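You operate a simulated robot arm through the tools that you are given. There is no shell and no other tool.

Carry out the task below with a simulated two-armed robot. There is one attempt and no reset: what you move stays moved.

TASK
Put pouch 73 on the OUT plate, then shut and lock its drawer.
Fine: the pouches lie in the upper drawer of the green cabinet; slide the lock bar up to free it, down to lock it. Where these are worked on the way, their far stop is far enough and under half their travel is too little: lock bar.

Only the result counts: the job must be done as asked and must still hold three seconds after the hand-in. Knocking over, shifting, dropping, spilling or breaking anything else fails it.

THE ROBOT
Two 7-joint arms with fingered hands on one trunk that stands fixed in place. Base frame: the origin is at the foot of the trunk, x ahead of it, y to its left, z up. Lengths are in cm, angles in rad, forces in N, time in s.
The left shoulder is at [2.1, 20.8, 127.3], the right one opposite. With the tool pointing down near the work surface each hand reaches from about 10 to 94 cm from the base axis, measured 20 degrees to its own side. Payload 5 kg a hand.
Tool frame (each hand has its own): the origin (TCP) lies between the finger pads and is the grasp point; the fingertips stand 4.8 cm ahead of it; z points along the fingers, y is the line along which they close. The gripper opens to 16 cm; its body begins 5.6 cm behind the TCP. The gripper is a hand of 4 fingers: y runs from the thumb to the fingers, the wrist lies at [-2.6, -14.2, -25.2] in the tool frame.
Orientation is told as [roll, pitch, yaw] about the base's x, y, z axes, in that order, counted from this pose: with the fingers straight down and the wrist toward the robot, the tool's x, y and z point along [0, 1, 0], [1, 0, 0] and [0, 0, -1] of the base frame.

THE INTERFACE
- The arms move only by the tool step_arm. It takes "left_deltas", "right_deltas" or both (then of equal length, played together; a hand with none holds still); each is a list of rows, each a list of 6 numbers: the shift along the tool's x, y, z in cm, then the turn, a rotation vector about the tool's x, y, z in rad. In form: [[tx, ty, tz, rx, ry, rz], ...]. A call has 1 to 20 rows; each row shifts and turns the commanded pose from where the row before left it, along the tool's axes as they then stand. Rows are played at 5 a second. More than 5 cm and 0.15 rad between two rows, and nothing of the call is played. A pose out of reach is approached as far as the arm can. The call stops where the force on the tool passes 90 N (or 10 N more than at its start, if that is more) or the arm is blocked; 0.2 s more then pass. In this call time passes only in rows, and 0.2 s behind the last. The reply holds the time, the measured pose of the TCP, the force on the tool along the base axes, the opening and the grip force, in the units named above and with some noise, with the torque about the TCP (base axes, N m) and any sound that the robot's microphone picked up.
- Cameras (640 x 400 px; columns grow to the right, rows downward): "scene" is now at [9.31, 0.43, 145.81]; the picture's right is [-0.07, -1.00, -0.00], its down [-0.73, 0.05, -0.69] and it looks along [0.68, -0.05, -0.73] (base axes); focal length 312 px, centre (320, 200). "left" rides on the left gripper at [-8.7, -13.3, -18.9] in its tool frame; the picture's right is [-0.83, -0.26, 0.49], its down [0.51, -0.71, 0.49] and it looks along [0.22, 0.66, 0.72] (tool axes); focal length 238 px, centre (320, 200). "right" rides on the right gripper at [8.7, -13.3, -18.9] in its tool frame; the picture's right is [-0.83, 0.26, -0.49], its down [-0.51, -0.71, 0.49] and it looks along [-0.22, 0.66, 0.72] (tool axes); focal length 238 px, centre (320, 200). There is no depth. A picture from a camera that has moved, and an enlarged one, comes with that camera's place and axes in the base frame and with its lens. The place of the scene camera against the robot may be out by one fixed shift of up to 2.5 cm in any direction.
- snapshot(camera): a new picture of that camera. The clock stands still meanwhile.
- move_column(by): moves the trunk up (or, below 0, down) by that many cm; the arms and the scene camera ride with it, the base frame stays. It gives what a move gives, with no picture.
- finger_targets(index, middle, ring, thumb_bend, thumb_turn, hand): sets how far each is bent, from 0 (flat) to 100 (curled in); at 30 the hand is open as for a grip, at 70 the pads meet at the TCP. One left out holds its place. A second passes; each finger stops where it meets its share of the squeeze, and holds until it gets a number again. It is the only way to open and close the hand. It gives what a move gives, with no picture; readings hold the bend of each and the force on the fingers (four entries, about 0 where the hand has none), thumb and palm. thumb_turn goes from beside the hand (0) to across from the fingers (100), as for a grip.
- head_to(pan, tilt): turns the head with the scene camera to pan (to the left, within 1.501 rad either way) and tilt (down, from -0.506 to 1.204), counted from straight ahead of the robot. It gives what a move gives.
- close_up(camera, box): a new picture of the part [left, top, right, bottom] of that camera's present view, enlarged. The clock stands still meanwhile.
- hand_in(): hands the job in; it is judged then, once.

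Nothing tells you positions but the pictures and the camera data. Unless the task says otherwise, let go and move clear before handing in.

The tools are called after ">>>" as name(argument=value, ...) on one line, values as JSON. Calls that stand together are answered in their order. step_arm: Moves the arms, as the interface text tells. Its arguments: {"type":"object","properties":{"left_deltas":{"type":"array"},"right_deltas":{"type":"array"}},"required":[]} The other tools are called the same way: move_column (by) moves the trunk up or down; finger_targets (index, middle, ring, thumb_bend, thumb_turn, hand) moves the fingers one by one; head_to (pan, tilt) turns the head that bears the scene camera; snapshot (camera) takes a picture; close_up (camera, box) takes an enlarged picture of a part of a camera's view; hand_in () hands the job in.

At the start:

```text
clock: 0.0
left_ee_pos: [67.04, 6.71, 104.63]
left_tcp_rot: [0.0, 0.0, 0.0]
left_contact_force: [0.5, -1.0, 0.6]
left_wrist_torque: [0.02, -0.01, 0.01]
left_finger_gap: 15.97
left_grip_force: 0.2
left_shape: jaw
left_bend: [30.0, 30.0, 30.0, 30.0, 98.0]
left_finger forces: [0.1, 0.0, 0.1, 0.1, 0.1, 0.0]
right_ee_pos: [55.55, -49.73, 105.85]
right_tcp_rot: [0.001, 0.0, -0.002]
right_contact_force: [-0.1, -0.1, 0.1]
right_wrist_torque: [-0.01, 0.02, -0.02]
right_finger_gap: 15.96
right_grip_force: 0.0
right_shape: jaw
right_bend: [30.0, 30.0, 30.0, 30.0, 98.0]
right_finger forces: [0.0, 0.0, 0.0, 0.0, 0.0, 0.0]
trunk travel left (down, up): [-27.5, 41.5]
head pan, tilt (commanded): [-0.068, 0.813]
```

scene: 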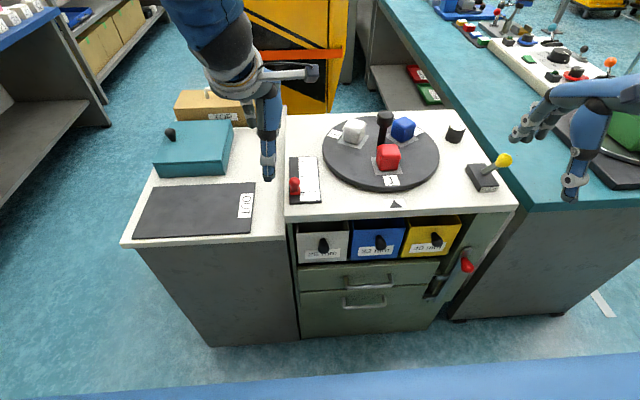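
right: 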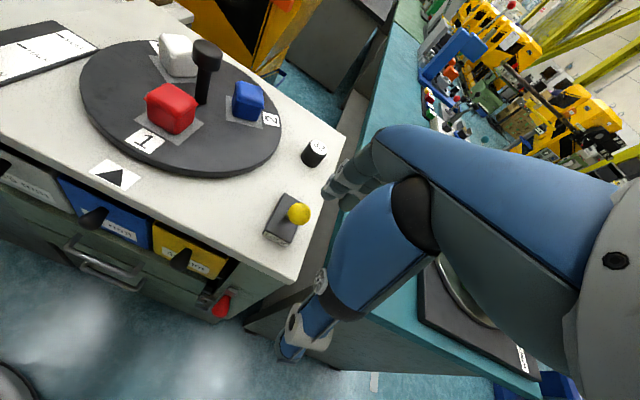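
left: 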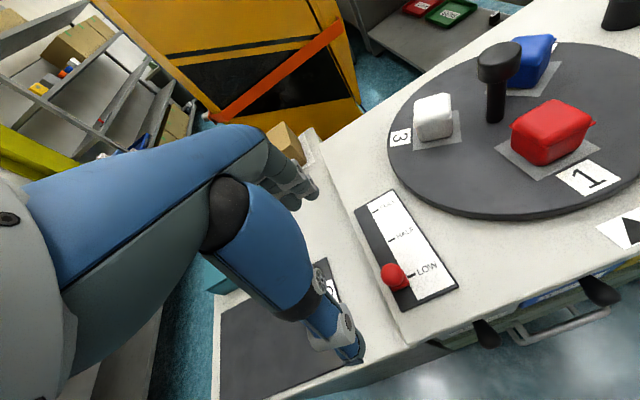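

I see a green cabinet with a turntable on top, three coloured bins, two drawers below them and a red-handled bar on the right of the front; the OUT plate is on the left. I'll look closer before moving anything.

>>> close_up(camera="scene", box=[280, 200, 520, 350])

>>> close_up(camera="scene", box=[400, 220, 500, 310])

>>> close_up(camera="scene", box=[120, 100, 300, 250])

>>> close_up(camera="right", box=[0, 140, 320, 340])

```text
2.67 times, centred on (400, 275) of scene
camera zoom: at [9.31, 0.43, 145.81], right [-0.07, -1.0, 0.0], down [-0.73, 0.05, -0.69], along [0.68, -0.05, -0.73], focal length 831 px, centre (107, 0)
```

zoom: 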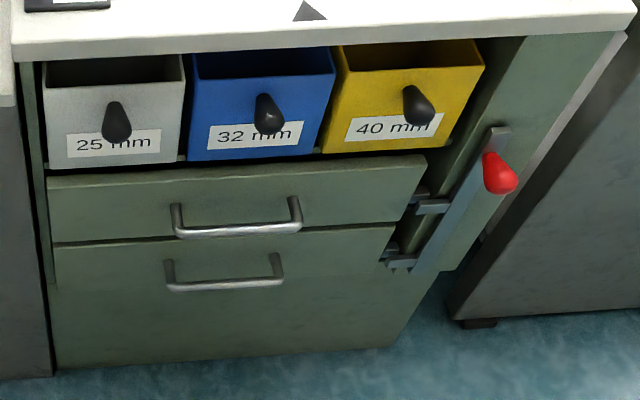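

```text
4.44 times, centred on (450, 265) of scene
camera zoom: at [9.31, 0.43, 145.81], right [-0.07, -1.0, 0.0], down [-0.73, 0.05, -0.69], along [0.68, -0.05, -0.73], focal length 1384 px, centre (-258, -89)
```

zoom: 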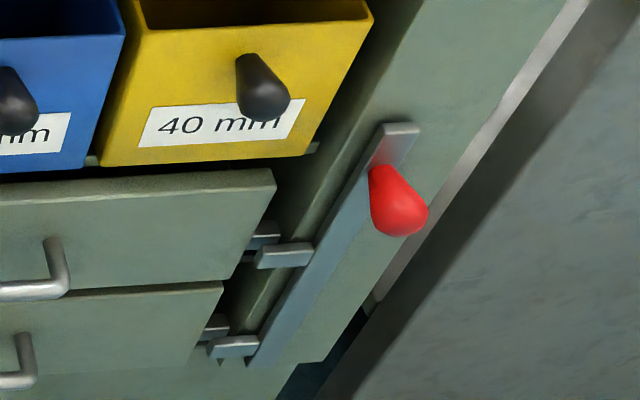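

```text
2.67 times, centred on (210, 175) of scene
camera zoom: at [9.31, 0.43, 145.81], right [-0.07, -1.0, 0.0], down [-0.73, 0.05, -0.69], along [0.68, -0.05, -0.73], focal length 831 px, centre (613, 267)
```

zoom: 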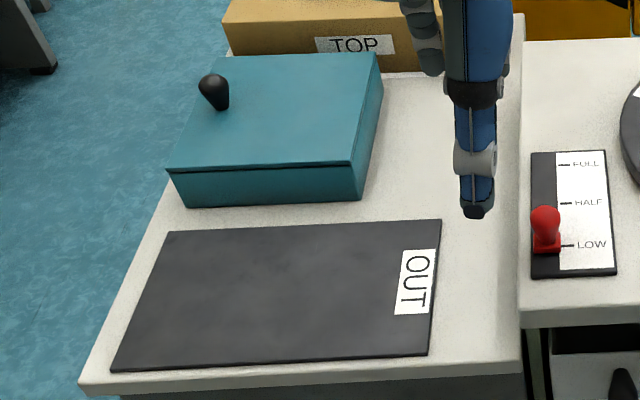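

```text
2.00 times, centred on (160, 240) of right
camera zoom: at [42.32, -41.16, 124.88], right [0.26, -0.83, 0.49], down [-0.71, -0.51, -0.49], along [0.66, -0.22, -0.72], focal length 477 px, centre (640, 120)
```

zoom: 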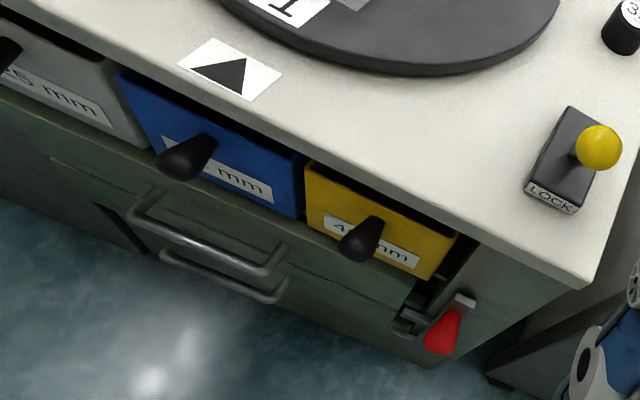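

The table top seems to be near z≈90, the red lock knob near (53,-46,66), the upper drawer handle near (50,-17,70). I'll lift and retract the left hand, and pull the right one back and pitch it so its camera looks at the cabinet front.

>>> step_arm(left_deltas=[[1.1, -1.7, -1.7, 0, 0, 0], [1.1, -1.7, -1.7, 0, 0, 0], [1.1, -1.7, -1.7, 0, 0, 0], [1.1, -1.7, -1.7, 0, 0, 0], [1.1, -1.7, -1.7, 0, 0, 0], [1.1, -1.7, -1.7, 0, 0, 0], [1.1, -1.7, -1.7, 0, 0, 0], [1.1, -1.7, -1.7, 0, 0, 0], [1.1, -1.7, -1.7, 0, 0, 0]], right_deltas=[[0, -4, 0, 0, 0, 0], [0, -4, 0, 0, 0, 0], [0, -4, 0, 0, 0, 0], [0, 0, 0, -0.131, 0, 0], [0, 0, 0, -0.131, 0, 0], [0, 0, 0, -0.131, 0, 0], [0, 0, 0, -0.131, 0, 0], [0, 0, 0, -0.131, 0, 0], [0, 0, 0, -0.131, 0, 0]])

```text
clock: 2.0
left_ee_pos: [56.94, 13.07, 114.53]
left_tcp_rot: [0.002, 0.002, 0.001]
left_contact_force: [0.5, -2.2, 0.8]
left_wrist_torque: [0.16, 0.04, 0.02]
left_finger_gap: 15.99
left_grip_force: 0.1
left_shape: jaw
left_bend: [30.0, 30.0, 30.0, 30.0, 97.0]
left_finger forces: [0.0, 0.1, 0.0, 0.0, 0.1, 0.0]
left hand out of reach, approached as far as the arm can: row 6, 7, 8, 9
right_ee_pos: [46.07, -52.91, 105.62]
right_tcp_rot: [0.003, -0.788, -0.002]
right_contact_force: [-0.1, -0.8, 0.1]
right_wrist_torque: [0.04, -0.01, 0.07]
right_finger_gap: 16.0
right_grip_force: 0.0
right_shape: jaw
right_bend: [30.0, 30.0, 30.0, 30.0, 98.0]
right_finger forces: [0.0, 0.0, 0.0, 0.1, 0.0, 0.0]
right hand out of reach, approached as far as the arm can: row 5, 6, 7
trunk travel left (down, up): [-27.5, 41.5]
head pan, tilt (commanded): [-0.068, 0.813]
```

The arms partly hit reach limits but both are clear. I'll look at where things stand.

>>> snapshot(camera="scene")

>>> snapshot(camera="right")

>>> snapshot(camera="left")

```text
taken
camera scene: at [9.31, 0.23, 145.8], right [-0.07, -1.0, 0.0], down [-0.73, 0.05, -0.69], along [0.68, -0.05, -0.73], focal length 312 px, centre (320, 200)
```

scene: 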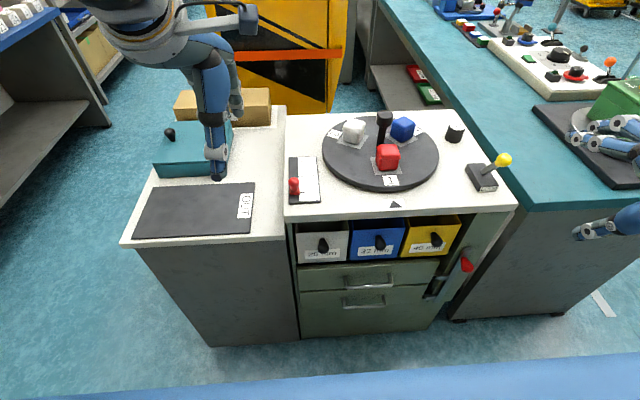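

```text
taken
camera right: at [23.27, -44.29, 109.5], right [-0.16, -0.83, 0.53], down [-0.15, -0.51, -0.85], along [0.97, -0.22, -0.04], focal length 238 px, centre (320, 200)
```

right: 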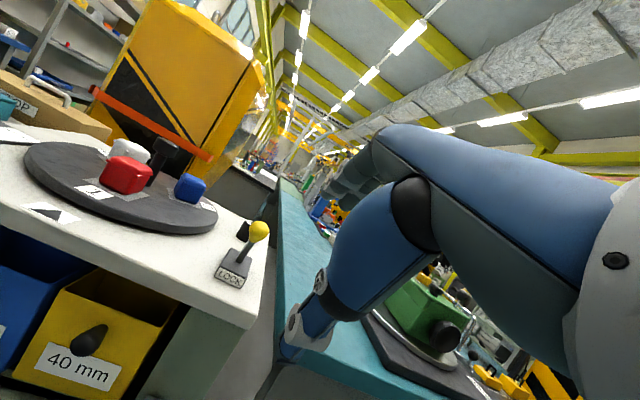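

```text
taken
camera left: at [43.81, 4.35, 133.32], right [-0.26, -0.83, -0.49], down [-0.71, 0.51, -0.49], along [0.65, 0.22, -0.72], focal length 238 px, centre (320, 200)
```

left: 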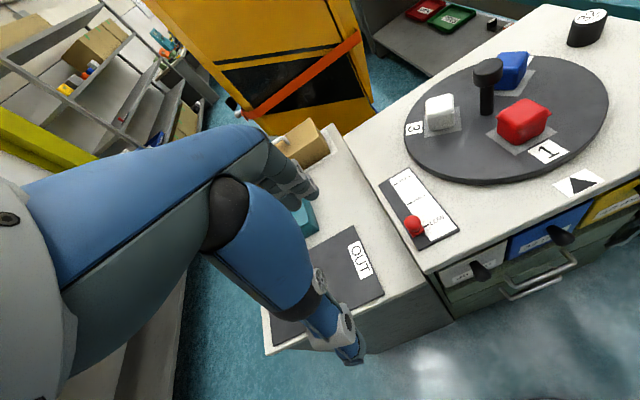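

I have the front's approximate layout; next I lower the right hand in front of the lock bar so its camera sees the bar and drawers.

>>> step_arm(right_deltas=[[0.6, -2.5, 2.5, 0, 0, 0], [0.6, -2.5, 2.5, 0, 0, 0], [0.6, -2.5, 2.5, 0, 0, 0], [0.6, -2.5, 2.5, 0, 0, 0], [0.6, -2.5, 2.5, 0, 0, 0], [0.6, -2.5, 2.5, 0, 0, 0]])

>>> snapshot(camera="right")

>>> snapshot(camera="scene")

```text
clock: 3.4
left_ee_pos: [57.1, 13.05, 114.42]
left_tcp_rot: [0.0, 0.002, 0.001]
left_contact_force: [0.3, 0.3, -0.3]
left_wrist_torque: [0.04, 0.03, 0.0]
left_finger_gap: 15.97
left_grip_force: 0.1
left_shape: jaw
left_bend: [30.0, 30.0, 30.0, 30.0, 97.0]
left_finger forces: [0.0, 0.1, 0.0, 0.1, 0.0, 0.0]
right_ee_pos: [45.91, -49.31, 84.3]
right_tcp_rot: [0.001, -0.788, -0.001]
right_contact_force: [0.3, -0.8, -0.6]
right_wrist_torque: [0.01, 0.05, 0.02]
right_finger_gap: 16.0
right_grip_force: 0.0
right_shape: jaw
right_bend: [30.0, 30.0, 30.0, 30.0, 98.0]
right_finger forces: [0.0, 0.0, 0.1, 0.1, 0.1, 0.1]
trunk travel left (down, up): [-27.5, 41.5]
head pan, tilt (commanded): [-0.068, 0.813]
```

```text
taken
camera right: at [23.1, -40.6, 88.34], right [-0.16, -0.83, 0.53], down [-0.15, -0.51, -0.85], along [0.97, -0.22, -0.05], focal length 238 px, centre (320, 200)
```

right: 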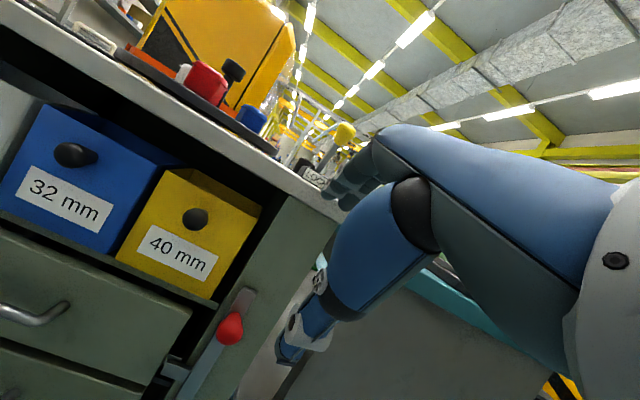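

```text
taken
camera scene: at [9.36, 0.36, 145.8], right [-0.07, -1.0, 0.0], down [-0.73, 0.05, -0.69], along [0.68, -0.05, -0.73], focal length 312 px, centre (320, 200)
```

scene: 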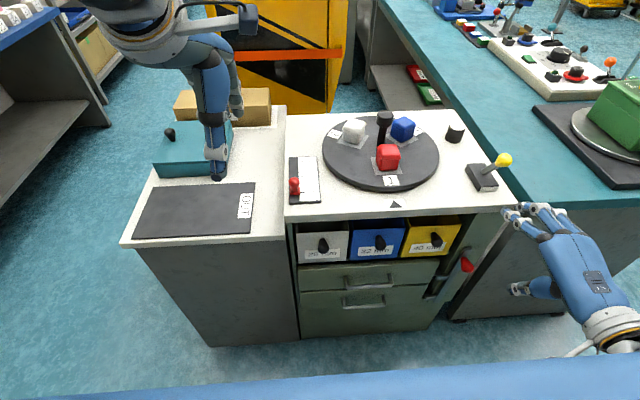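

The knob triangulates to about (54,-46.5,66). I'll zoom in on the lock bar from the right-hand camera.

>>> close_up(camera="right", box=[120, 240, 320, 400])

>>> close_up(camera="scene", box=[400, 220, 500, 310])

>>> close_up(camera="right", box=[240, 140, 480, 390])

```text
2.50 times, centred on (220, 320) of right
camera zoom: at [23.1, -40.6, 88.34], right [-0.16, -0.83, 0.53], down [-0.15, -0.51, -0.85], along [0.97, -0.22, -0.05], focal length 596 px, centre (570, -100)
```

zoom: 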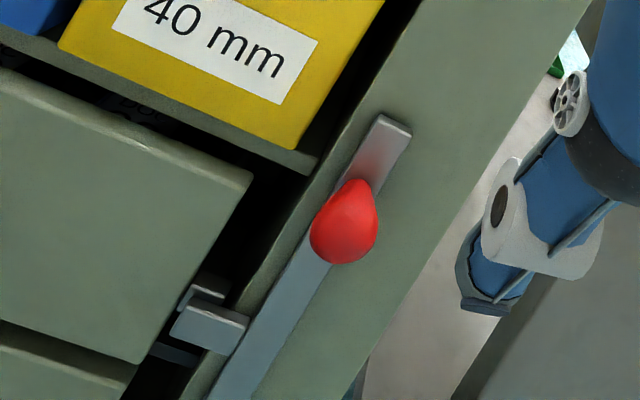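

```text
4.44 times, centred on (450, 265) of scene
camera zoom: at [9.36, 0.36, 145.8], right [-0.07, -1.0, 0.0], down [-0.73, 0.05, -0.69], along [0.68, -0.05, -0.73], focal length 1384 px, centre (-258, -89)
```

zoom: 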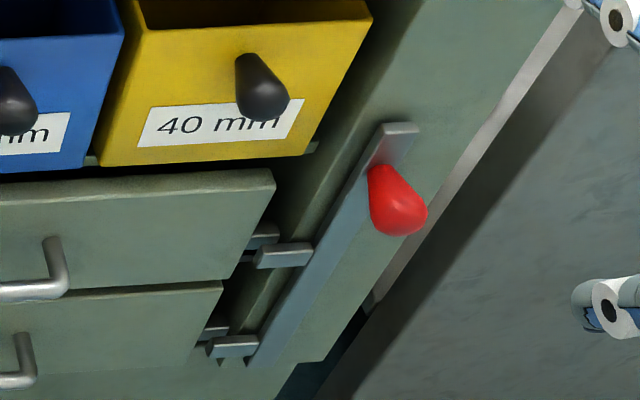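

```text
1.60 times, centred on (360, 265) of right
camera zoom: at [23.1, -40.6, 88.34], right [-0.16, -0.83, 0.53], down [-0.15, -0.51, -0.85], along [0.97, -0.22, -0.05], focal length 381 px, centre (256, 96)
```

zoom: 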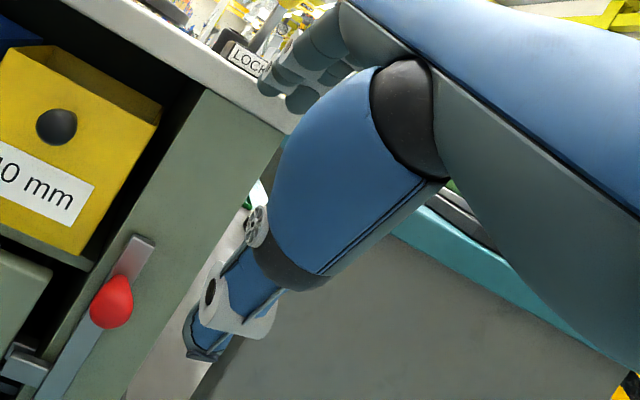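

The bar's top is at about (57.3,-46.5,69.6) and the red knob at about (54.7,-46.6,65.2), with the drawer handle near z≈58. I'll bring the left hand back in front of the table edge so the trunk can be lowered safely.

>>> step_arm(left_deltas=[[2, -2, 2, 0, 0, 0], [2, -4, 1, 0, 0, 0], [2, -4, 1, 0, 0, 0], [2, -4, 1, 0, 0, 0], [2, -4, 1, 0, 0, 0], [2, -4, 1, 0, 0, 0]])

>>> snapshot(camera="scene")

```text
clock: 4.8
left_ee_pos: [48.33, 21.63, 110.08]
left_tcp_rot: [0.0, 0.004, -0.001]
left_contact_force: [0.2, -0.6, -0.9]
left_wrist_torque: [-0.01, 0.01, 0.03]
left_finger_gap: 16.01
left_grip_force: 0.1
left_shape: jaw
left_bend: [30.0, 30.0, 30.0, 30.0, 97.0]
left_finger forces: [0.0, 0.1, 0.0, 0.0, 0.0, 0.1]
left hand out of reach, approached as far as the arm can: row 3, 4, 5, 6
right_ee_pos: [45.84, -49.26, 84.36]
right_tcp_rot: [0.001, -0.785, 0.0]
right_contact_force: [-0.5, -0.2, 0.4]
right_wrist_torque: [0.03, 0.02, 0.02]
right_finger_gap: 15.96
right_grip_force: 0.1
right_shape: jaw
right_bend: [30.0, 30.0, 30.0, 30.0, 98.0]
right_finger forces: [0.1, 0.0, 0.1, 0.1, 0.0, 0.0]
trunk travel left (down, up): [-27.5, 41.5]
head pan, tilt (commanded): [-0.068, 0.813]
```

```text
taken
camera scene: at [9.32, 0.42, 145.81], right [-0.07, -1.0, 0.0], down [-0.73, 0.05, -0.69], along [0.68, -0.05, -0.73], focal length 312 px, centre (320, 200)
```

scene: 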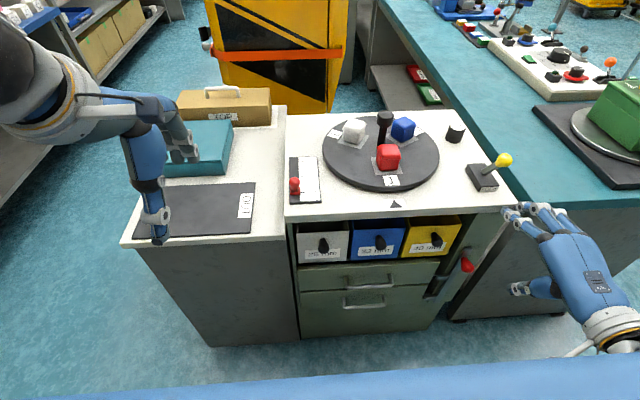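

Left hand is now above the OUT plate area at z≈110, leaving room to lower the trunk 10 cm. I'll do that to give the right arm reach at the lock bar.

>>> move_column(by=-10)

>>> snapshot(camera="scene")

>>> snapshot(camera="right")

```text
clock: 6.1
left_ee_pos: [48.24, 21.49, 100.2]
left_tcp_rot: [0.001, 0.005, 0.0]
left_contact_force: [-0.2, -0.7, 0.2]
left_wrist_torque: [-0.01, 0.01, 0.02]
left_finger_gap: 15.97
left_grip_force: 0.0
left_shape: jaw
left_bend: [30.0, 30.0, 30.0, 30.0, 97.0]
left_finger forces: [0.0, 0.1, 0.0, 0.0, 0.1, 0.0]
right_ee_pos: [45.78, -49.07, 74.53]
right_tcp_rot: [-0.002, -0.788, -0.001]
right_contact_force: [-0.6, -0.3, 0.2]
right_wrist_torque: [-0.02, 0.0, -0.01]
right_finger_gap: 15.98
right_grip_force: 0.1
right_shape: jaw
right_bend: [30.0, 30.0, 30.0, 30.0, 98.0]
right_finger forces: [0.0, 0.0, 0.1, 0.1, 0.1, 0.0]
trunk travel left (down, up): [-17.5, 51.5]
head pan, tilt (commanded): [-0.068, 0.813]
```

```text
taken
camera scene: at [9.27, 0.44, 135.83], right [-0.07, -1.0, 0.0], down [-0.73, 0.05, -0.69], along [0.68, -0.05, -0.73], focal length 312 px, centre (320, 200)
```

scene: 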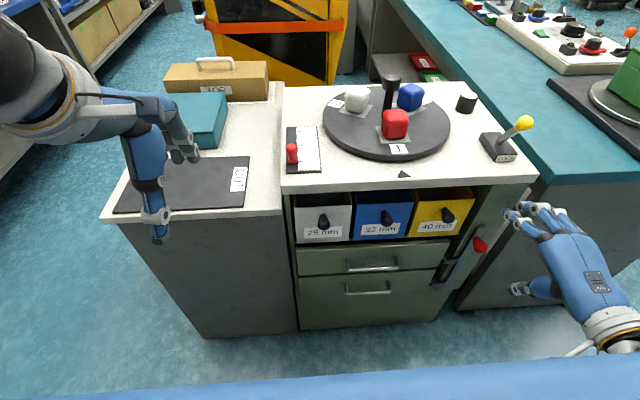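

```text
taken
camera right: at [23.06, -40.54, 78.46], right [-0.16, -0.83, 0.53], down [-0.15, -0.51, -0.85], along [0.97, -0.22, -0.05], focal length 238 px, centre (320, 200)
```

right: 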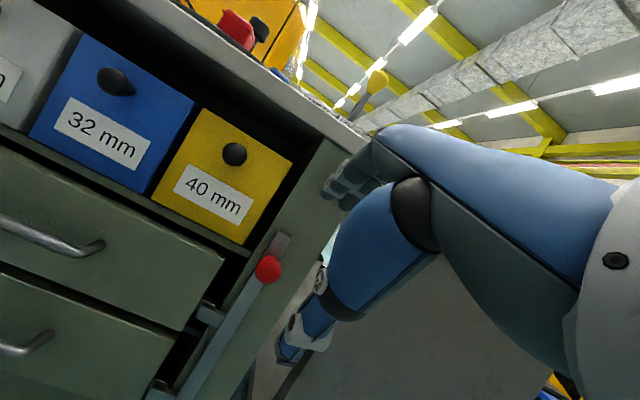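

I now see the bar and both drawers clearly; the upper handle's right corner is near (55.5,-27.4,58), the drawer front spans z≈50–62. I'll pitch the right hand further forward, drop it level with the red knob while staying short of it, and narrow the grip.

>>> step_arm(right_deltas=[[0, 0, 0, -0.125, 0, 0], [0, 0, 0, -0.125, 0, 0], [0, 0, 0, -0.125, 0, 0], [0, 0, 0, -0.125, 0, 0], [0.83, -2.88, 0.84, 0, 0, 0], [0.83, -2.88, 0.84, 0, 0, 0], [0.83, -2.88, 0.84, 0, 0, 0]])

>>> finger_targets(hand="right", index=45, middle=45, ring=45, thumb_bend=45)

>>> snapshot(camera="right")

>>> snapshot(camera="scene")

```text
clock: 7.7
left_ee_pos: [48.26, 21.57, 100.11]
left_tcp_rot: [-0.001, 0.005, 0.0]
left_contact_force: [0.3, -0.2, 0.0]
left_wrist_torque: [0.05, 0.01, 0.02]
left_finger_gap: 15.97
left_grip_force: 0.2
left_shape: jaw
left_bend: [30.0, 30.0, 30.0, 30.0, 97.0]
left_finger forces: [0.0, 0.0, 0.0, 0.0, 0.0, 0.0]
right_ee_pos: [46.0, -46.7, 65.6]
right_tcp_rot: [0.002, -1.286, -0.004]
right_contact_force: [0.0, 0.0, 0.0]
right_wrist_torque: [-0.02, 0.02, 0.0]
right_finger_gap: 16.0
right_grip_force: 0.0
right_shape: jaw
right_bend: [30.0, 30.0, 30.0, 30.0, 98.0]
right_finger forces: [0.0, 0.0, 0.1, 0.0, 0.1, 0.0]
trunk travel left (down, up): [-17.5, 51.5]
head pan, tilt (commanded): [-0.068, 0.813]
```

```text
clock: 8.7
left_ee_pos: [48.29, 21.41, 100.17]
left_tcp_rot: [0.0, 0.003, 0.0]
left_contact_force: [0.3, -0.5, 0.4]
left_wrist_torque: [-0.01, -0.01, -0.03]
left_finger_gap: 16.01
left_grip_force: 0.1
left_shape: jaw
left_bend: [30.0, 30.0, 30.0, 30.0, 97.0]
left_finger forces: [0.1, 0.0, 0.1, 0.0, 0.1, 0.1]
right_ee_pos: [45.94, -46.71, 65.44]
right_tcp_rot: [0.001, -1.286, 0.0]
right_contact_force: [-0.4, 1.1, 0.2]
right_wrist_torque: [-0.01, -0.02, -0.01]
right_finger_gap: 11.2
right_grip_force: 0.2
right_shape: fingers
right_bend: [45.0, 45.0, 45.0, 45.0, 98.0]
right_finger forces: [0.1, 0.0, 0.0, 0.1, 0.1, 0.0]
trunk travel left (down, up): [-17.5, 51.5]
head pan, tilt (commanded): [-0.068, 0.813]
```

```text
taken
camera right: at [23.98, -38.06, 58.08], right [-0.39, -0.83, 0.38], down [0.27, -0.51, -0.82], along [0.88, -0.22, 0.43], focal length 238 px, centre (320, 200)
```

right: 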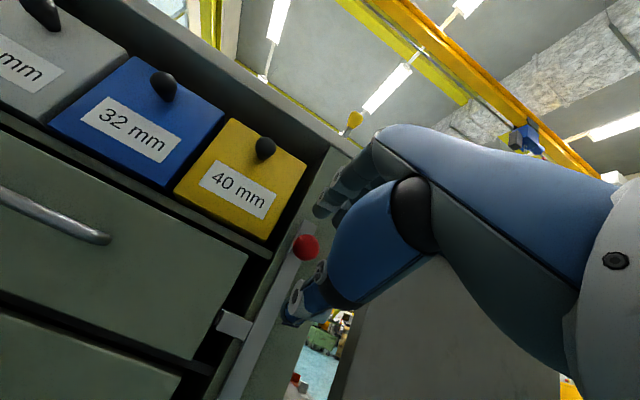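

```text
taken
camera scene: at [9.29, 0.44, 135.81], right [-0.07, -1.0, 0.0], down [-0.73, 0.05, -0.69], along [0.68, -0.05, -0.73], focal length 312 px, centre (320, 200)
```

scene: 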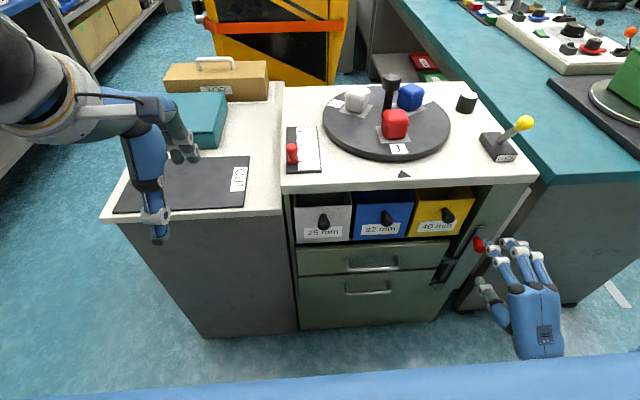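

The hand is level with the knob, index and thumb straddling its height. I'll advance in small steps and watch for contact with the cabinet face.

>>> step_arm(right_deltas=[[0, 0.78, 2.13, 0, 0, 0], [0, 0.78, 2.13, 0, 0, 0]])

>>> close_up(camera="right", box=[180, 120, 440, 360])

>>> close_up(camera="scene", box=[420, 190, 580, 310])

```text
clock: 9.3
left_ee_pos: [48.28, 21.41, 100.17]
left_tcp_rot: [0.001, 0.002, -0.001]
left_contact_force: [-0.3, 0.2, 0.1]
left_wrist_torque: [0.02, -0.02, -0.02]
left_finger_gap: 15.97
left_grip_force: 0.0
left_shape: jaw
left_bend: [30.0, 30.0, 30.0, 30.0, 97.0]
left_finger forces: [0.0, 0.0, 0.0, 0.0, 0.0, 0.1]
right_ee_pos: [50.08, -46.57, 65.69]
right_tcp_rot: [0.002, -1.287, -0.001]
right_contact_force: [-5.1, 0.0, 2.4]
right_wrist_torque: [-0.02, -0.3, 0.12]
right_finger_gap: 11.18
right_grip_force: 1.9
right_shape: fingers
right_bend: [45.0, 45.0, 45.0, 45.0, 98.0]
right_finger forces: [4.7, 0.1, 0.0, 0.1, 0.0, 0.1]
trunk travel left (down, up): [-17.5, 51.5]
head pan, tilt (commanded): [-0.068, 0.813]
```

```text
1.67 times, centred on (310, 240) of right
camera zoom: at [28.24, -37.91, 58.3], right [-0.39, -0.83, 0.39], down [0.27, -0.51, -0.82], along [0.88, -0.22, 0.43], focal length 397 px, centre (337, 133)
```

zoom: 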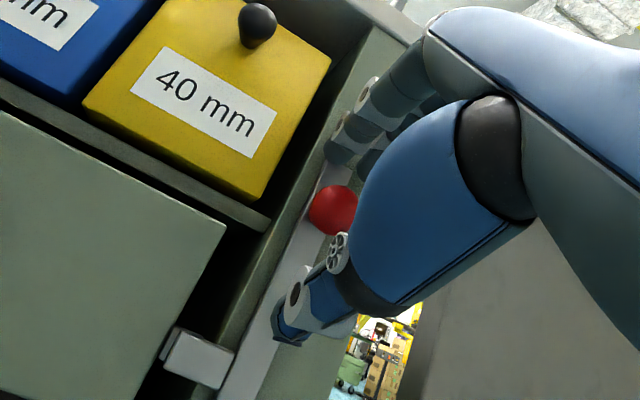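

```text
3.33 times, centred on (500, 250) of scene
camera zoom: at [9.22, 0.45, 135.82], right [-0.07, -1.0, 0.0], down [-0.73, 0.05, -0.69], along [0.68, -0.05, -0.73], focal length 1038 px, centre (-280, 33)
```

zoom: 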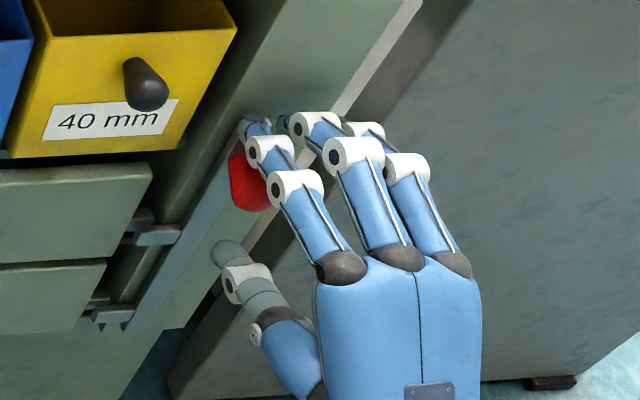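

The index tip just touches the lock bar (5 N), so this is deep enough. I'll back off half a centimetre and close thumb and fingers around the knob.

>>> step_arm(right_deltas=[[0, -0.17, -0.58, 0, 0, 0]])

>>> finger_targets(hand="right", index=70, middle=70, ring=60, thumb_bend=70)

>>> close_up(camera="right", box=[180, 120, 440, 360])

>>> close_up(camera="scene", box=[420, 190, 580, 310])

```text
clock: 9.7
left_ee_pos: [48.29, 21.37, 100.12]
left_tcp_rot: [0.001, 0.005, 0.0]
left_contact_force: [-0.6, 0.5, -0.3]
left_wrist_torque: [-0.02, 0.0, 0.01]
left_finger_gap: 16.0
left_grip_force: 0.1
left_shape: jaw
left_bend: [30.0, 30.0, 30.0, 30.0, 97.0]
left_finger forces: [0.0, 0.0, 0.0, 0.1, 0.0, 0.1]
right_ee_pos: [49.53, -46.55, 65.7]
right_tcp_rot: [0.001, -1.286, 0.0]
right_contact_force: [0.6, -0.1, -0.2]
right_wrist_torque: [0.02, 0.02, -0.02]
right_finger_gap: 11.18
right_grip_force: 0.0
right_shape: fingers
right_bend: [45.0, 45.0, 45.0, 45.0, 98.0]
right_finger forces: [0.0, 0.0, 0.1, 0.1, 0.1, 0.0]
trunk travel left (down, up): [-17.5, 51.5]
head pan, tilt (commanded): [-0.068, 0.813]
```

```text
clock: 10.7
left_ee_pos: [48.23, 21.54, 100.16]
left_tcp_rot: [-0.001, 0.002, 0.0]
left_contact_force: [0.2, 0.2, -0.2]
left_wrist_torque: [0.03, 0.04, -0.03]
left_finger_gap: 16.02
left_grip_force: 0.1
left_shape: jaw
left_bend: [30.0, 30.0, 30.0, 30.0, 97.0]
left_finger forces: [0.0, 0.0, 0.0, 0.1, 0.0, 0.0]
right_ee_pos: [49.73, -46.56, 65.77]
right_tcp_rot: [0.0, -1.288, -0.001]
right_contact_force: [10.5, -1.9, 14.6]
right_wrist_torque: [-0.09, -0.65, -0.16]
right_finger_gap: 3.71
right_grip_force: 9.9
right_shape: fingers
right_bend: [60.0, 65.0, 60.0, 68.0, 97.0]
right_finger forces: [8.9, 8.4, 0.0, 0.0, 2.9, 0.0]
trunk travel left (down, up): [-17.5, 51.5]
head pan, tilt (commanded): [-0.068, 0.813]
```

```text
1.67 times, centred on (310, 240) of right
camera zoom: at [27.79, -37.83, 58.36], right [-0.4, -0.83, 0.38], down [0.27, -0.51, -0.82], along [0.88, -0.22, 0.43], focal length 397 px, centre (337, 133)
```

zoom: 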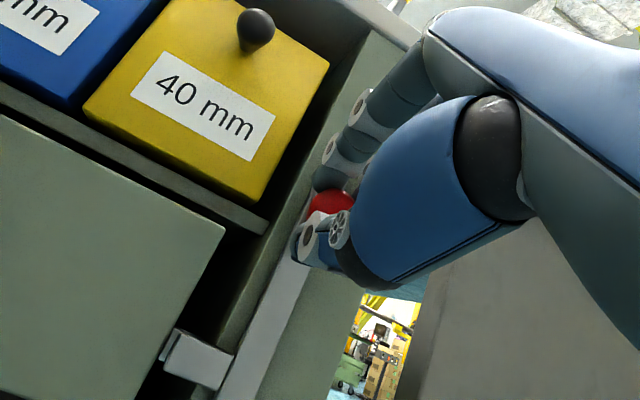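

```text
3.33 times, centred on (500, 250) of scene
camera zoom: at [9.27, 0.49, 135.82], right [-0.07, -1.0, 0.0], down [-0.73, 0.05, -0.69], along [0.68, -0.05, -0.73], focal length 1038 px, centre (-280, 33)
```

zoom: 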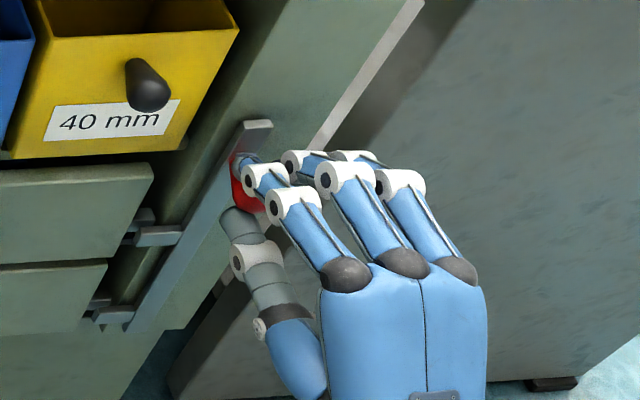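

The knob is held between index/middle and thumb. I'll slide the bar up in small steps, watching the force.

>>> step_arm(right_deltas=[[0, 0.77, -0.22, 0, 0, 0], [0, 0.77, -0.22, 0, 0, 0], [0, 0.77, -0.22, 0, 0, 0]])

>>> close_up(camera="scene", box=[420, 190, 580, 310])

```text
clock: 11.5
left_ee_pos: [48.3, 21.43, 100.15]
left_tcp_rot: [-0.001, 0.004, -0.002]
left_contact_force: [-0.8, -0.5, -0.6]
left_wrist_torque: [0.0, -0.01, -0.01]
left_finger_gap: 16.01
left_grip_force: 0.0
left_shape: jaw
left_bend: [30.0, 30.0, 30.0, 30.0, 97.0]
left_finger forces: [0.0, 0.1, 0.0, 0.0, 0.0, 0.0]
right_ee_pos: [49.71, -46.64, 68.03]
right_tcp_rot: [0.001, -1.284, 0.001]
right_contact_force: [-4.1, 6.7, -4.9]
right_wrist_torque: [-0.03, 0.28, 0.31]
right_finger_gap: 3.68
right_grip_force: 8.5
right_shape: fingers
right_bend: [64.0, 68.0, 60.0, 66.0, 97.0]
right_finger forces: [4.2, 1.3, 0.0, 0.0, 11.3, 0.0]
trunk travel left (down, up): [-17.5, 51.5]
head pan, tilt (commanded): [-0.068, 0.813]
```

```text
3.33 times, centred on (500, 250) of scene
camera zoom: at [9.26, 0.47, 135.81], right [-0.07, -1.0, 0.0], down [-0.73, 0.05, -0.69], along [0.68, -0.05, -0.73], focal length 1038 px, centre (-280, 33)
```

zoom: 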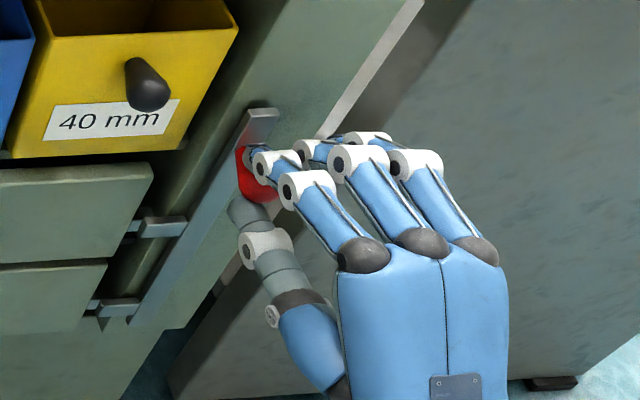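

The bar moves up with the knob. I continue upward until it stops.

>>> step_arm(right_deltas=[[0, 0.77, -0.22, 0, 0, 0], [0, 0.77, -0.22, 0, 0, 0], [0, 0.77, -0.22, 0, 0, 0]])

>>> close_up(camera="scene", box=[420, 190, 580, 310])

```text
clock: 12.3
left_ee_pos: [48.25, 21.39, 100.2]
left_tcp_rot: [0.003, 0.003, 0.001]
left_contact_force: [0.0, -0.6, -0.8]
left_wrist_torque: [0.01, 0.02, 0.03]
left_finger_gap: 16.02
left_grip_force: 0.0
left_shape: jaw
left_bend: [30.0, 30.0, 30.0, 30.0, 97.0]
left_finger forces: [0.0, 0.0, 0.0, 0.0, 0.1, 0.1]
right_ee_pos: [49.87, -46.8, 70.58]
right_tcp_rot: [0.0, -1.284, 0.002]
right_contact_force: [-10.8, 4.1, -9.7]
right_wrist_torque: [0.01, 0.68, 0.28]
right_finger_gap: 3.7
right_grip_force: 9.2
right_shape: fingers
right_bend: [64.0, 69.0, 60.0, 65.0, 97.0]
right_finger forces: [2.3, 0.6, 0.0, 0.0, 16.6, 0.1]
trunk travel left (down, up): [-17.5, 51.5]
head pan, tilt (commanded): [-0.068, 0.813]
```

```text
3.33 times, centred on (500, 250) of scene
camera zoom: at [9.29, 0.4, 135.8], right [-0.07, -1.0, 0.0], down [-0.73, 0.05, -0.69], along [0.68, -0.05, -0.73], focal length 1038 px, centre (-280, 33)
```

zoom: 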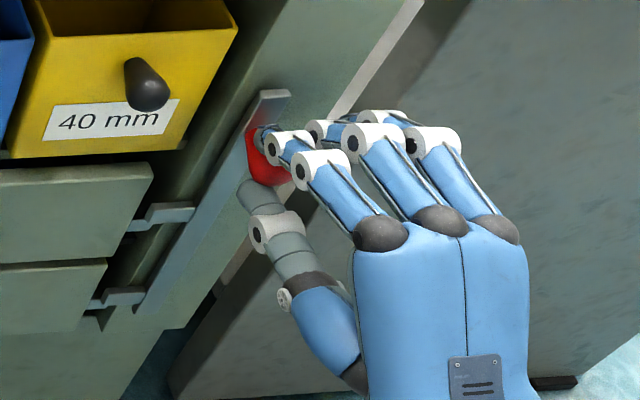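

The bar rises further; no stop yet. Continuing up.

>>> step_arm(right_deltas=[[0, 0.77, -0.22, 0, 0, 0], [0, 0.77, -0.22, 0, 0, 0], [0, 0.77, -0.22, 0, 0, 0]])

>>> close_up(camera="scene", box=[420, 190, 580, 310])

```text
clock: 13.1
left_ee_pos: [48.27, 21.47, 99.96]
left_tcp_rot: [0.002, 0.004, 0.0]
left_contact_force: [0.0, -0.2, 0.2]
left_wrist_torque: [0.0, -0.02, 0.01]
left_finger_gap: 15.99
left_grip_force: 0.1
left_shape: jaw
left_bend: [30.0, 30.0, 30.0, 30.0, 97.0]
left_finger forces: [0.1, 0.0, 0.0, 0.0, 0.0, 0.0]
right_ee_pos: [49.87, -46.62, 72.78]
right_tcp_rot: [-0.002, -1.282, 0.001]
right_contact_force: [-3.9, 3.2, -28.4]
right_wrist_torque: [-0.11, 1.02, 0.15]
right_finger_gap: 5.41
right_grip_force: 12.0
right_shape: fingers
right_bend: [66.0, 69.0, 60.0, 58.0, 96.0]
right_finger forces: [0.1, 0.0, 0.0, 0.0, 24.5, 0.0]
trunk travel left (down, up): [-17.5, 51.5]
head pan, tilt (commanded): [-0.068, 0.813]
```

```text
3.33 times, centred on (500, 250) of scene
camera zoom: at [9.41, 0.34, 135.78], right [-0.07, -1.0, 0.0], down [-0.73, 0.05, -0.69], along [0.68, -0.05, -0.73], focal length 1038 px, centre (-280, 33)
```

zoom: 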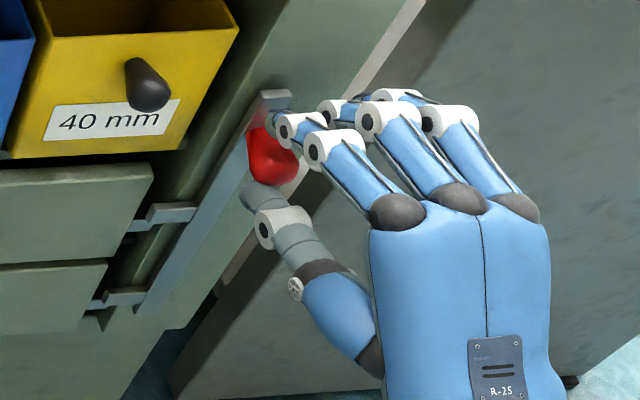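

Force has jumped to 28 N and the bar no longer moves, so it looks to be at its upper stop. I'll check the hooks from the wrist camera.

>>> close_up(camera="right", box=[160, 180, 360, 400])

>>> step_arm(right_deltas=[[0, 0.67, -0.2, 0, 0, 0]])

>>> close_up(camera="scene", box=[420, 190, 580, 310])

```text
1.82 times, centred on (260, 290) of right
camera zoom: at [27.93, -38.05, 65.44], right [-0.39, -0.83, 0.39], down [0.27, -0.51, -0.82], along [0.88, -0.22, 0.42], focal length 433 px, centre (429, 36)
```

zoom: 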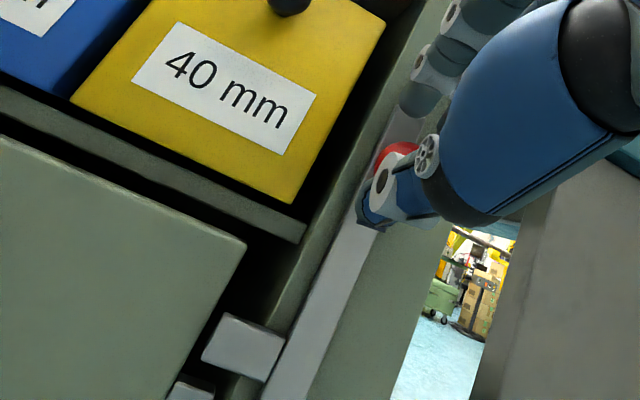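

```text
clock: 13.5
left_ee_pos: [48.27, 21.42, 100.13]
left_tcp_rot: [0.0, 0.006, 0.0]
left_contact_force: [0.3, 0.1, -0.5]
left_wrist_torque: [-0.02, -0.01, -0.01]
left_finger_gap: 15.99
left_grip_force: 0.0
left_shape: jaw
left_bend: [30.0, 30.0, 30.0, 30.0, 97.0]
left_finger forces: [0.1, 0.0, 0.0, 0.1, 0.0, 0.0]
right_ee_pos: [49.98, -46.62, 73.4]
right_tcp_rot: [0.001, -1.279, 0.003]
right_contact_force: [-0.3, 3.6, -33.2]
right_wrist_torque: [-0.09, 0.99, 0.12]
right_finger_gap: 6.01
right_grip_force: 13.1
right_shape: fingers
right_bend: [66.0, 69.0, 60.0, 56.0, 96.0]
right_finger forces: [0.1, 0.1, 0.0, 0.1, 27.3, 0.0]
trunk travel left (down, up): [-17.5, 51.5]
head pan, tilt (commanded): [-0.068, 0.813]
```

```text
3.33 times, centred on (500, 250) of scene
camera zoom: at [9.45, 0.33, 135.78], right [-0.07, -1.0, 0.0], down [-0.73, 0.05, -0.69], along [0.68, -0.05, -0.73], focal length 1038 px, centre (-280, 33)
```

zoom: 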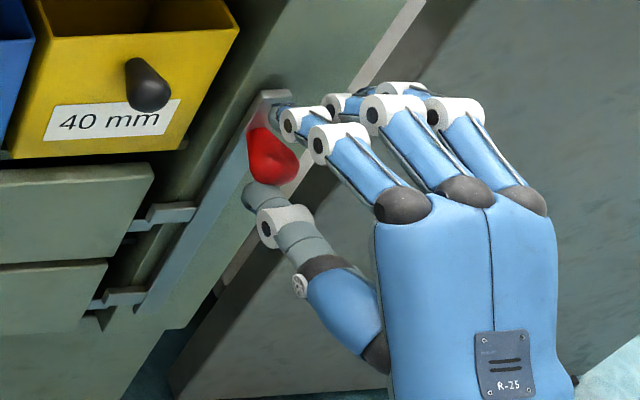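

The hook tab now sits above the drawer's catch, so the drawer is freed. I'll open the upper fingers, lower slightly to unload the thumb, and back out.

>>> finger_targets(hand="right", index=42, middle=42, ring=42)

>>> step_arm(right_deltas=[[0, -1.0, 0.28, 0, 0, 0], [0, -1.0, 0.28, 0, 0, 0]])

>>> finger_targets(hand="right", thumb_bend=42)

>>> step_arm(right_deltas=[[0, -0.84, -2.9, 0, 0, 0], [0, -0.84, -2.9, 0, 0, 0], [0, -0.84, -2.9, 0, 0, 0]])

>>> close_up(camera="scene", box=[280, 170, 520, 320])

>>> snapshot(camera="right")

```text
clock: 14.5
left_ee_pos: [48.29, 21.48, 100.05]
left_tcp_rot: [0.001, 0.004, 0.001]
left_contact_force: [0.5, -0.1, -0.1]
left_wrist_torque: [-0.01, -0.01, 0.0]
left_finger_gap: 15.98
left_grip_force: 0.2
left_shape: jaw
left_bend: [30.0, 30.0, 30.0, 30.0, 97.0]
left_finger forces: [0.0, 0.0, 0.0, 0.1, 0.1, 0.0]
right_ee_pos: [49.86, -46.74, 73.42]
right_tcp_rot: [0.002, -1.281, 0.003]
right_contact_force: [-1.8, 4.1, -35.3]
right_wrist_torque: [-0.1, 1.05, 0.13]
right_finger_gap: 10.74
right_grip_force: 14.0
right_shape: fingers
right_bend: [42.0, 42.0, 42.0, 56.0, 95.0]
right_finger forces: [0.1, 0.0, 0.1, 0.0, 28.2, 0.0]
trunk travel left (down, up): [-17.5, 51.5]
head pan, tilt (commanded): [-0.068, 0.813]
```

```text
clock: 15.1
left_ee_pos: [48.28, 21.38, 100.3]
left_tcp_rot: [0.002, 0.003, -0.001]
left_contact_force: [0.4, -0.1, 0.2]
left_wrist_torque: [-0.02, -0.02, -0.04]
left_finger_gap: 15.99
left_grip_force: 0.0
left_shape: jaw
left_bend: [30.0, 30.0, 30.0, 30.0, 97.0]
left_finger forces: [0.1, 0.0, 0.1, 0.0, 0.1, 0.0]
right_ee_pos: [49.64, -46.97, 71.64]
right_tcp_rot: [0.007, -1.287, -0.004]
right_contact_force: [-19.7, 4.8, -13.8]
right_wrist_torque: [-0.01, 1.27, 0.36]
right_finger_gap: 9.15
right_grip_force: 11.7
right_shape: fingers
right_bend: [42.0, 42.0, 42.0, 62.0, 96.0]
right_finger forces: [0.0, 0.0, 0.0, 0.1, 24.1, 0.0]
trunk travel left (down, up): [-17.5, 51.5]
head pan, tilt (commanded): [-0.068, 0.813]
```

```text
clock: 16.1
left_ee_pos: [48.16, 21.46, 100.11]
left_tcp_rot: [0.001, 0.004, 0.001]
left_contact_force: [0.6, 0.2, -0.1]
left_wrist_torque: [-0.03, 0.01, 0.0]
left_finger_gap: 15.96
left_grip_force: 0.1
left_shape: jaw
left_bend: [30.0, 30.0, 30.0, 30.0, 97.0]
left_finger forces: [0.1, 0.0, 0.0, 0.1, 0.0, 0.1]
right_ee_pos: [49.96, -46.81, 71.57]
right_tcp_rot: [0.001, -1.288, 0.001]
right_contact_force: [0.7, 0.9, 0.0]
right_wrist_torque: [0.02, -0.01, 0.01]
right_finger_gap: 12.31
right_grip_force: 0.0
right_shape: fingers
right_bend: [42.0, 42.0, 42.0, 42.0, 97.0]
right_finger forces: [0.1, 0.1, 0.1, 0.1, 0.0, 0.0]
trunk travel left (down, up): [-17.5, 51.5]
head pan, tilt (commanded): [-0.068, 0.813]
```

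```text
clock: 16.9
left_ee_pos: [48.22, 21.46, 100.16]
left_tcp_rot: [0.003, 0.002, -0.001]
left_contact_force: [0.4, 0.1, 0.1]
left_wrist_torque: [-0.01, -0.07, 0.0]
left_finger_gap: 16.0
left_grip_force: 0.1
left_shape: jaw
left_bend: [30.0, 30.0, 30.0, 30.0, 97.0]
left_finger forces: [0.0, 0.0, 0.0, 0.0, 0.0, 0.0]
right_ee_pos: [40.62, -46.93, 71.69]
right_tcp_rot: [-0.001, -1.287, 0.0]
right_contact_force: [0.5, 0.4, 0.5]
right_wrist_torque: [-0.01, 0.01, -0.02]
right_finger_gap: 12.28
right_grip_force: 0.0
right_shape: fingers
right_bend: [42.0, 42.0, 42.0, 42.0, 97.0]
right_finger forces: [0.0, 0.1, 0.0, 0.1, 0.1, 0.1]
trunk travel left (down, up): [-17.5, 51.5]
head pan, tilt (commanded): [-0.068, 0.813]
```

```text
2.67 times, centred on (400, 245) of scene
camera zoom: at [9.21, 0.42, 135.82], right [-0.07, -1.0, 0.0], down [-0.73, 0.05, -0.69], along [0.69, -0.05, -0.73], focal length 831 px, centre (107, 80)
```

zoom: 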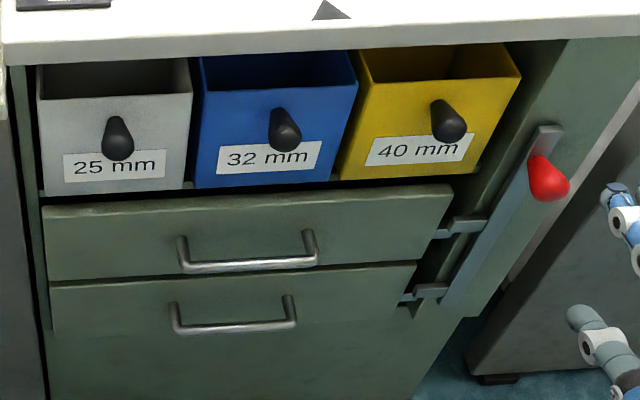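

```text
taken
camera right: at [18.68, -38.24, 64.26], right [-0.39, -0.83, 0.38], down [0.27, -0.51, -0.82], along [0.88, -0.22, 0.43], focal length 238 px, centre (320, 200)
```

right: 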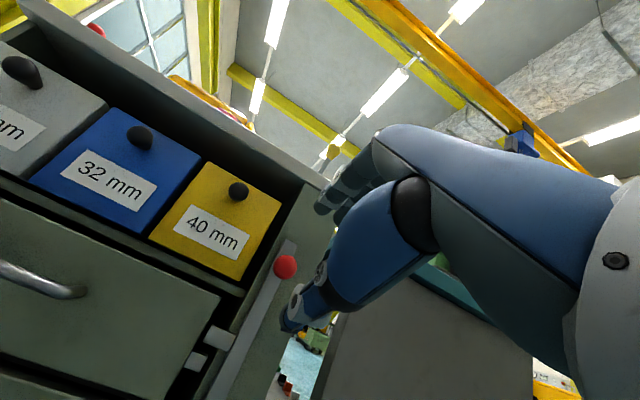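

The lock bar stays up and the drawer catch is clear. Next I'll measure the upper drawer's handle precisely.

>>> close_up(camera="right", box=[0, 180, 260, 400])

>>> close_up(camera="scene", box=[320, 235, 430, 305])

```text
1.82 times, centred on (130, 290) of right
camera zoom: at [18.68, -38.24, 64.26], right [-0.39, -0.83, 0.38], down [0.27, -0.51, -0.82], along [0.88, -0.22, 0.43], focal length 433 px, centre (666, 36)
```

zoom: 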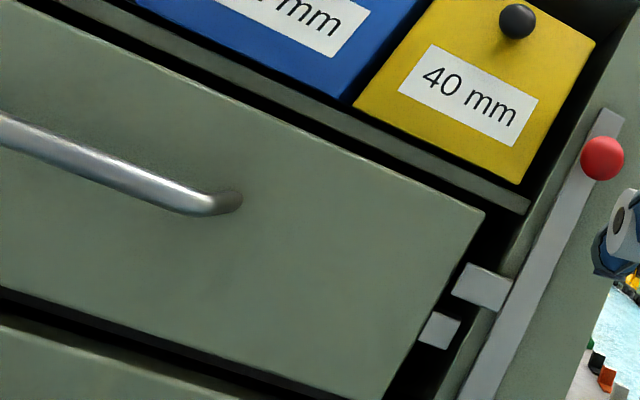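

```text
5.71 times, centred on (375, 270) of scene
camera zoom: at [9.21, 0.42, 135.82], right [-0.07, -1.0, 0.0], down [-0.73, 0.05, -0.69], along [0.69, -0.05, -0.73], focal length 1780 px, centre (6, -200)
```

zoom: 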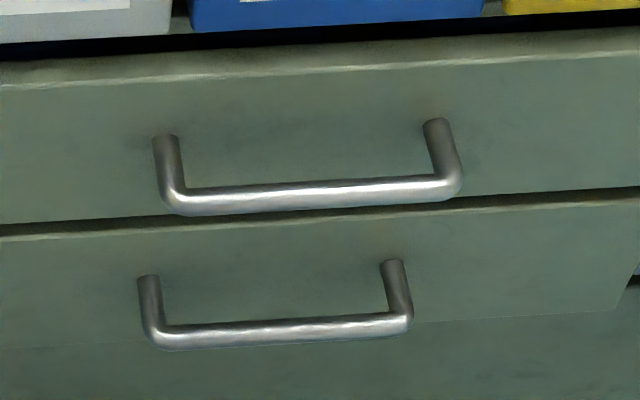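

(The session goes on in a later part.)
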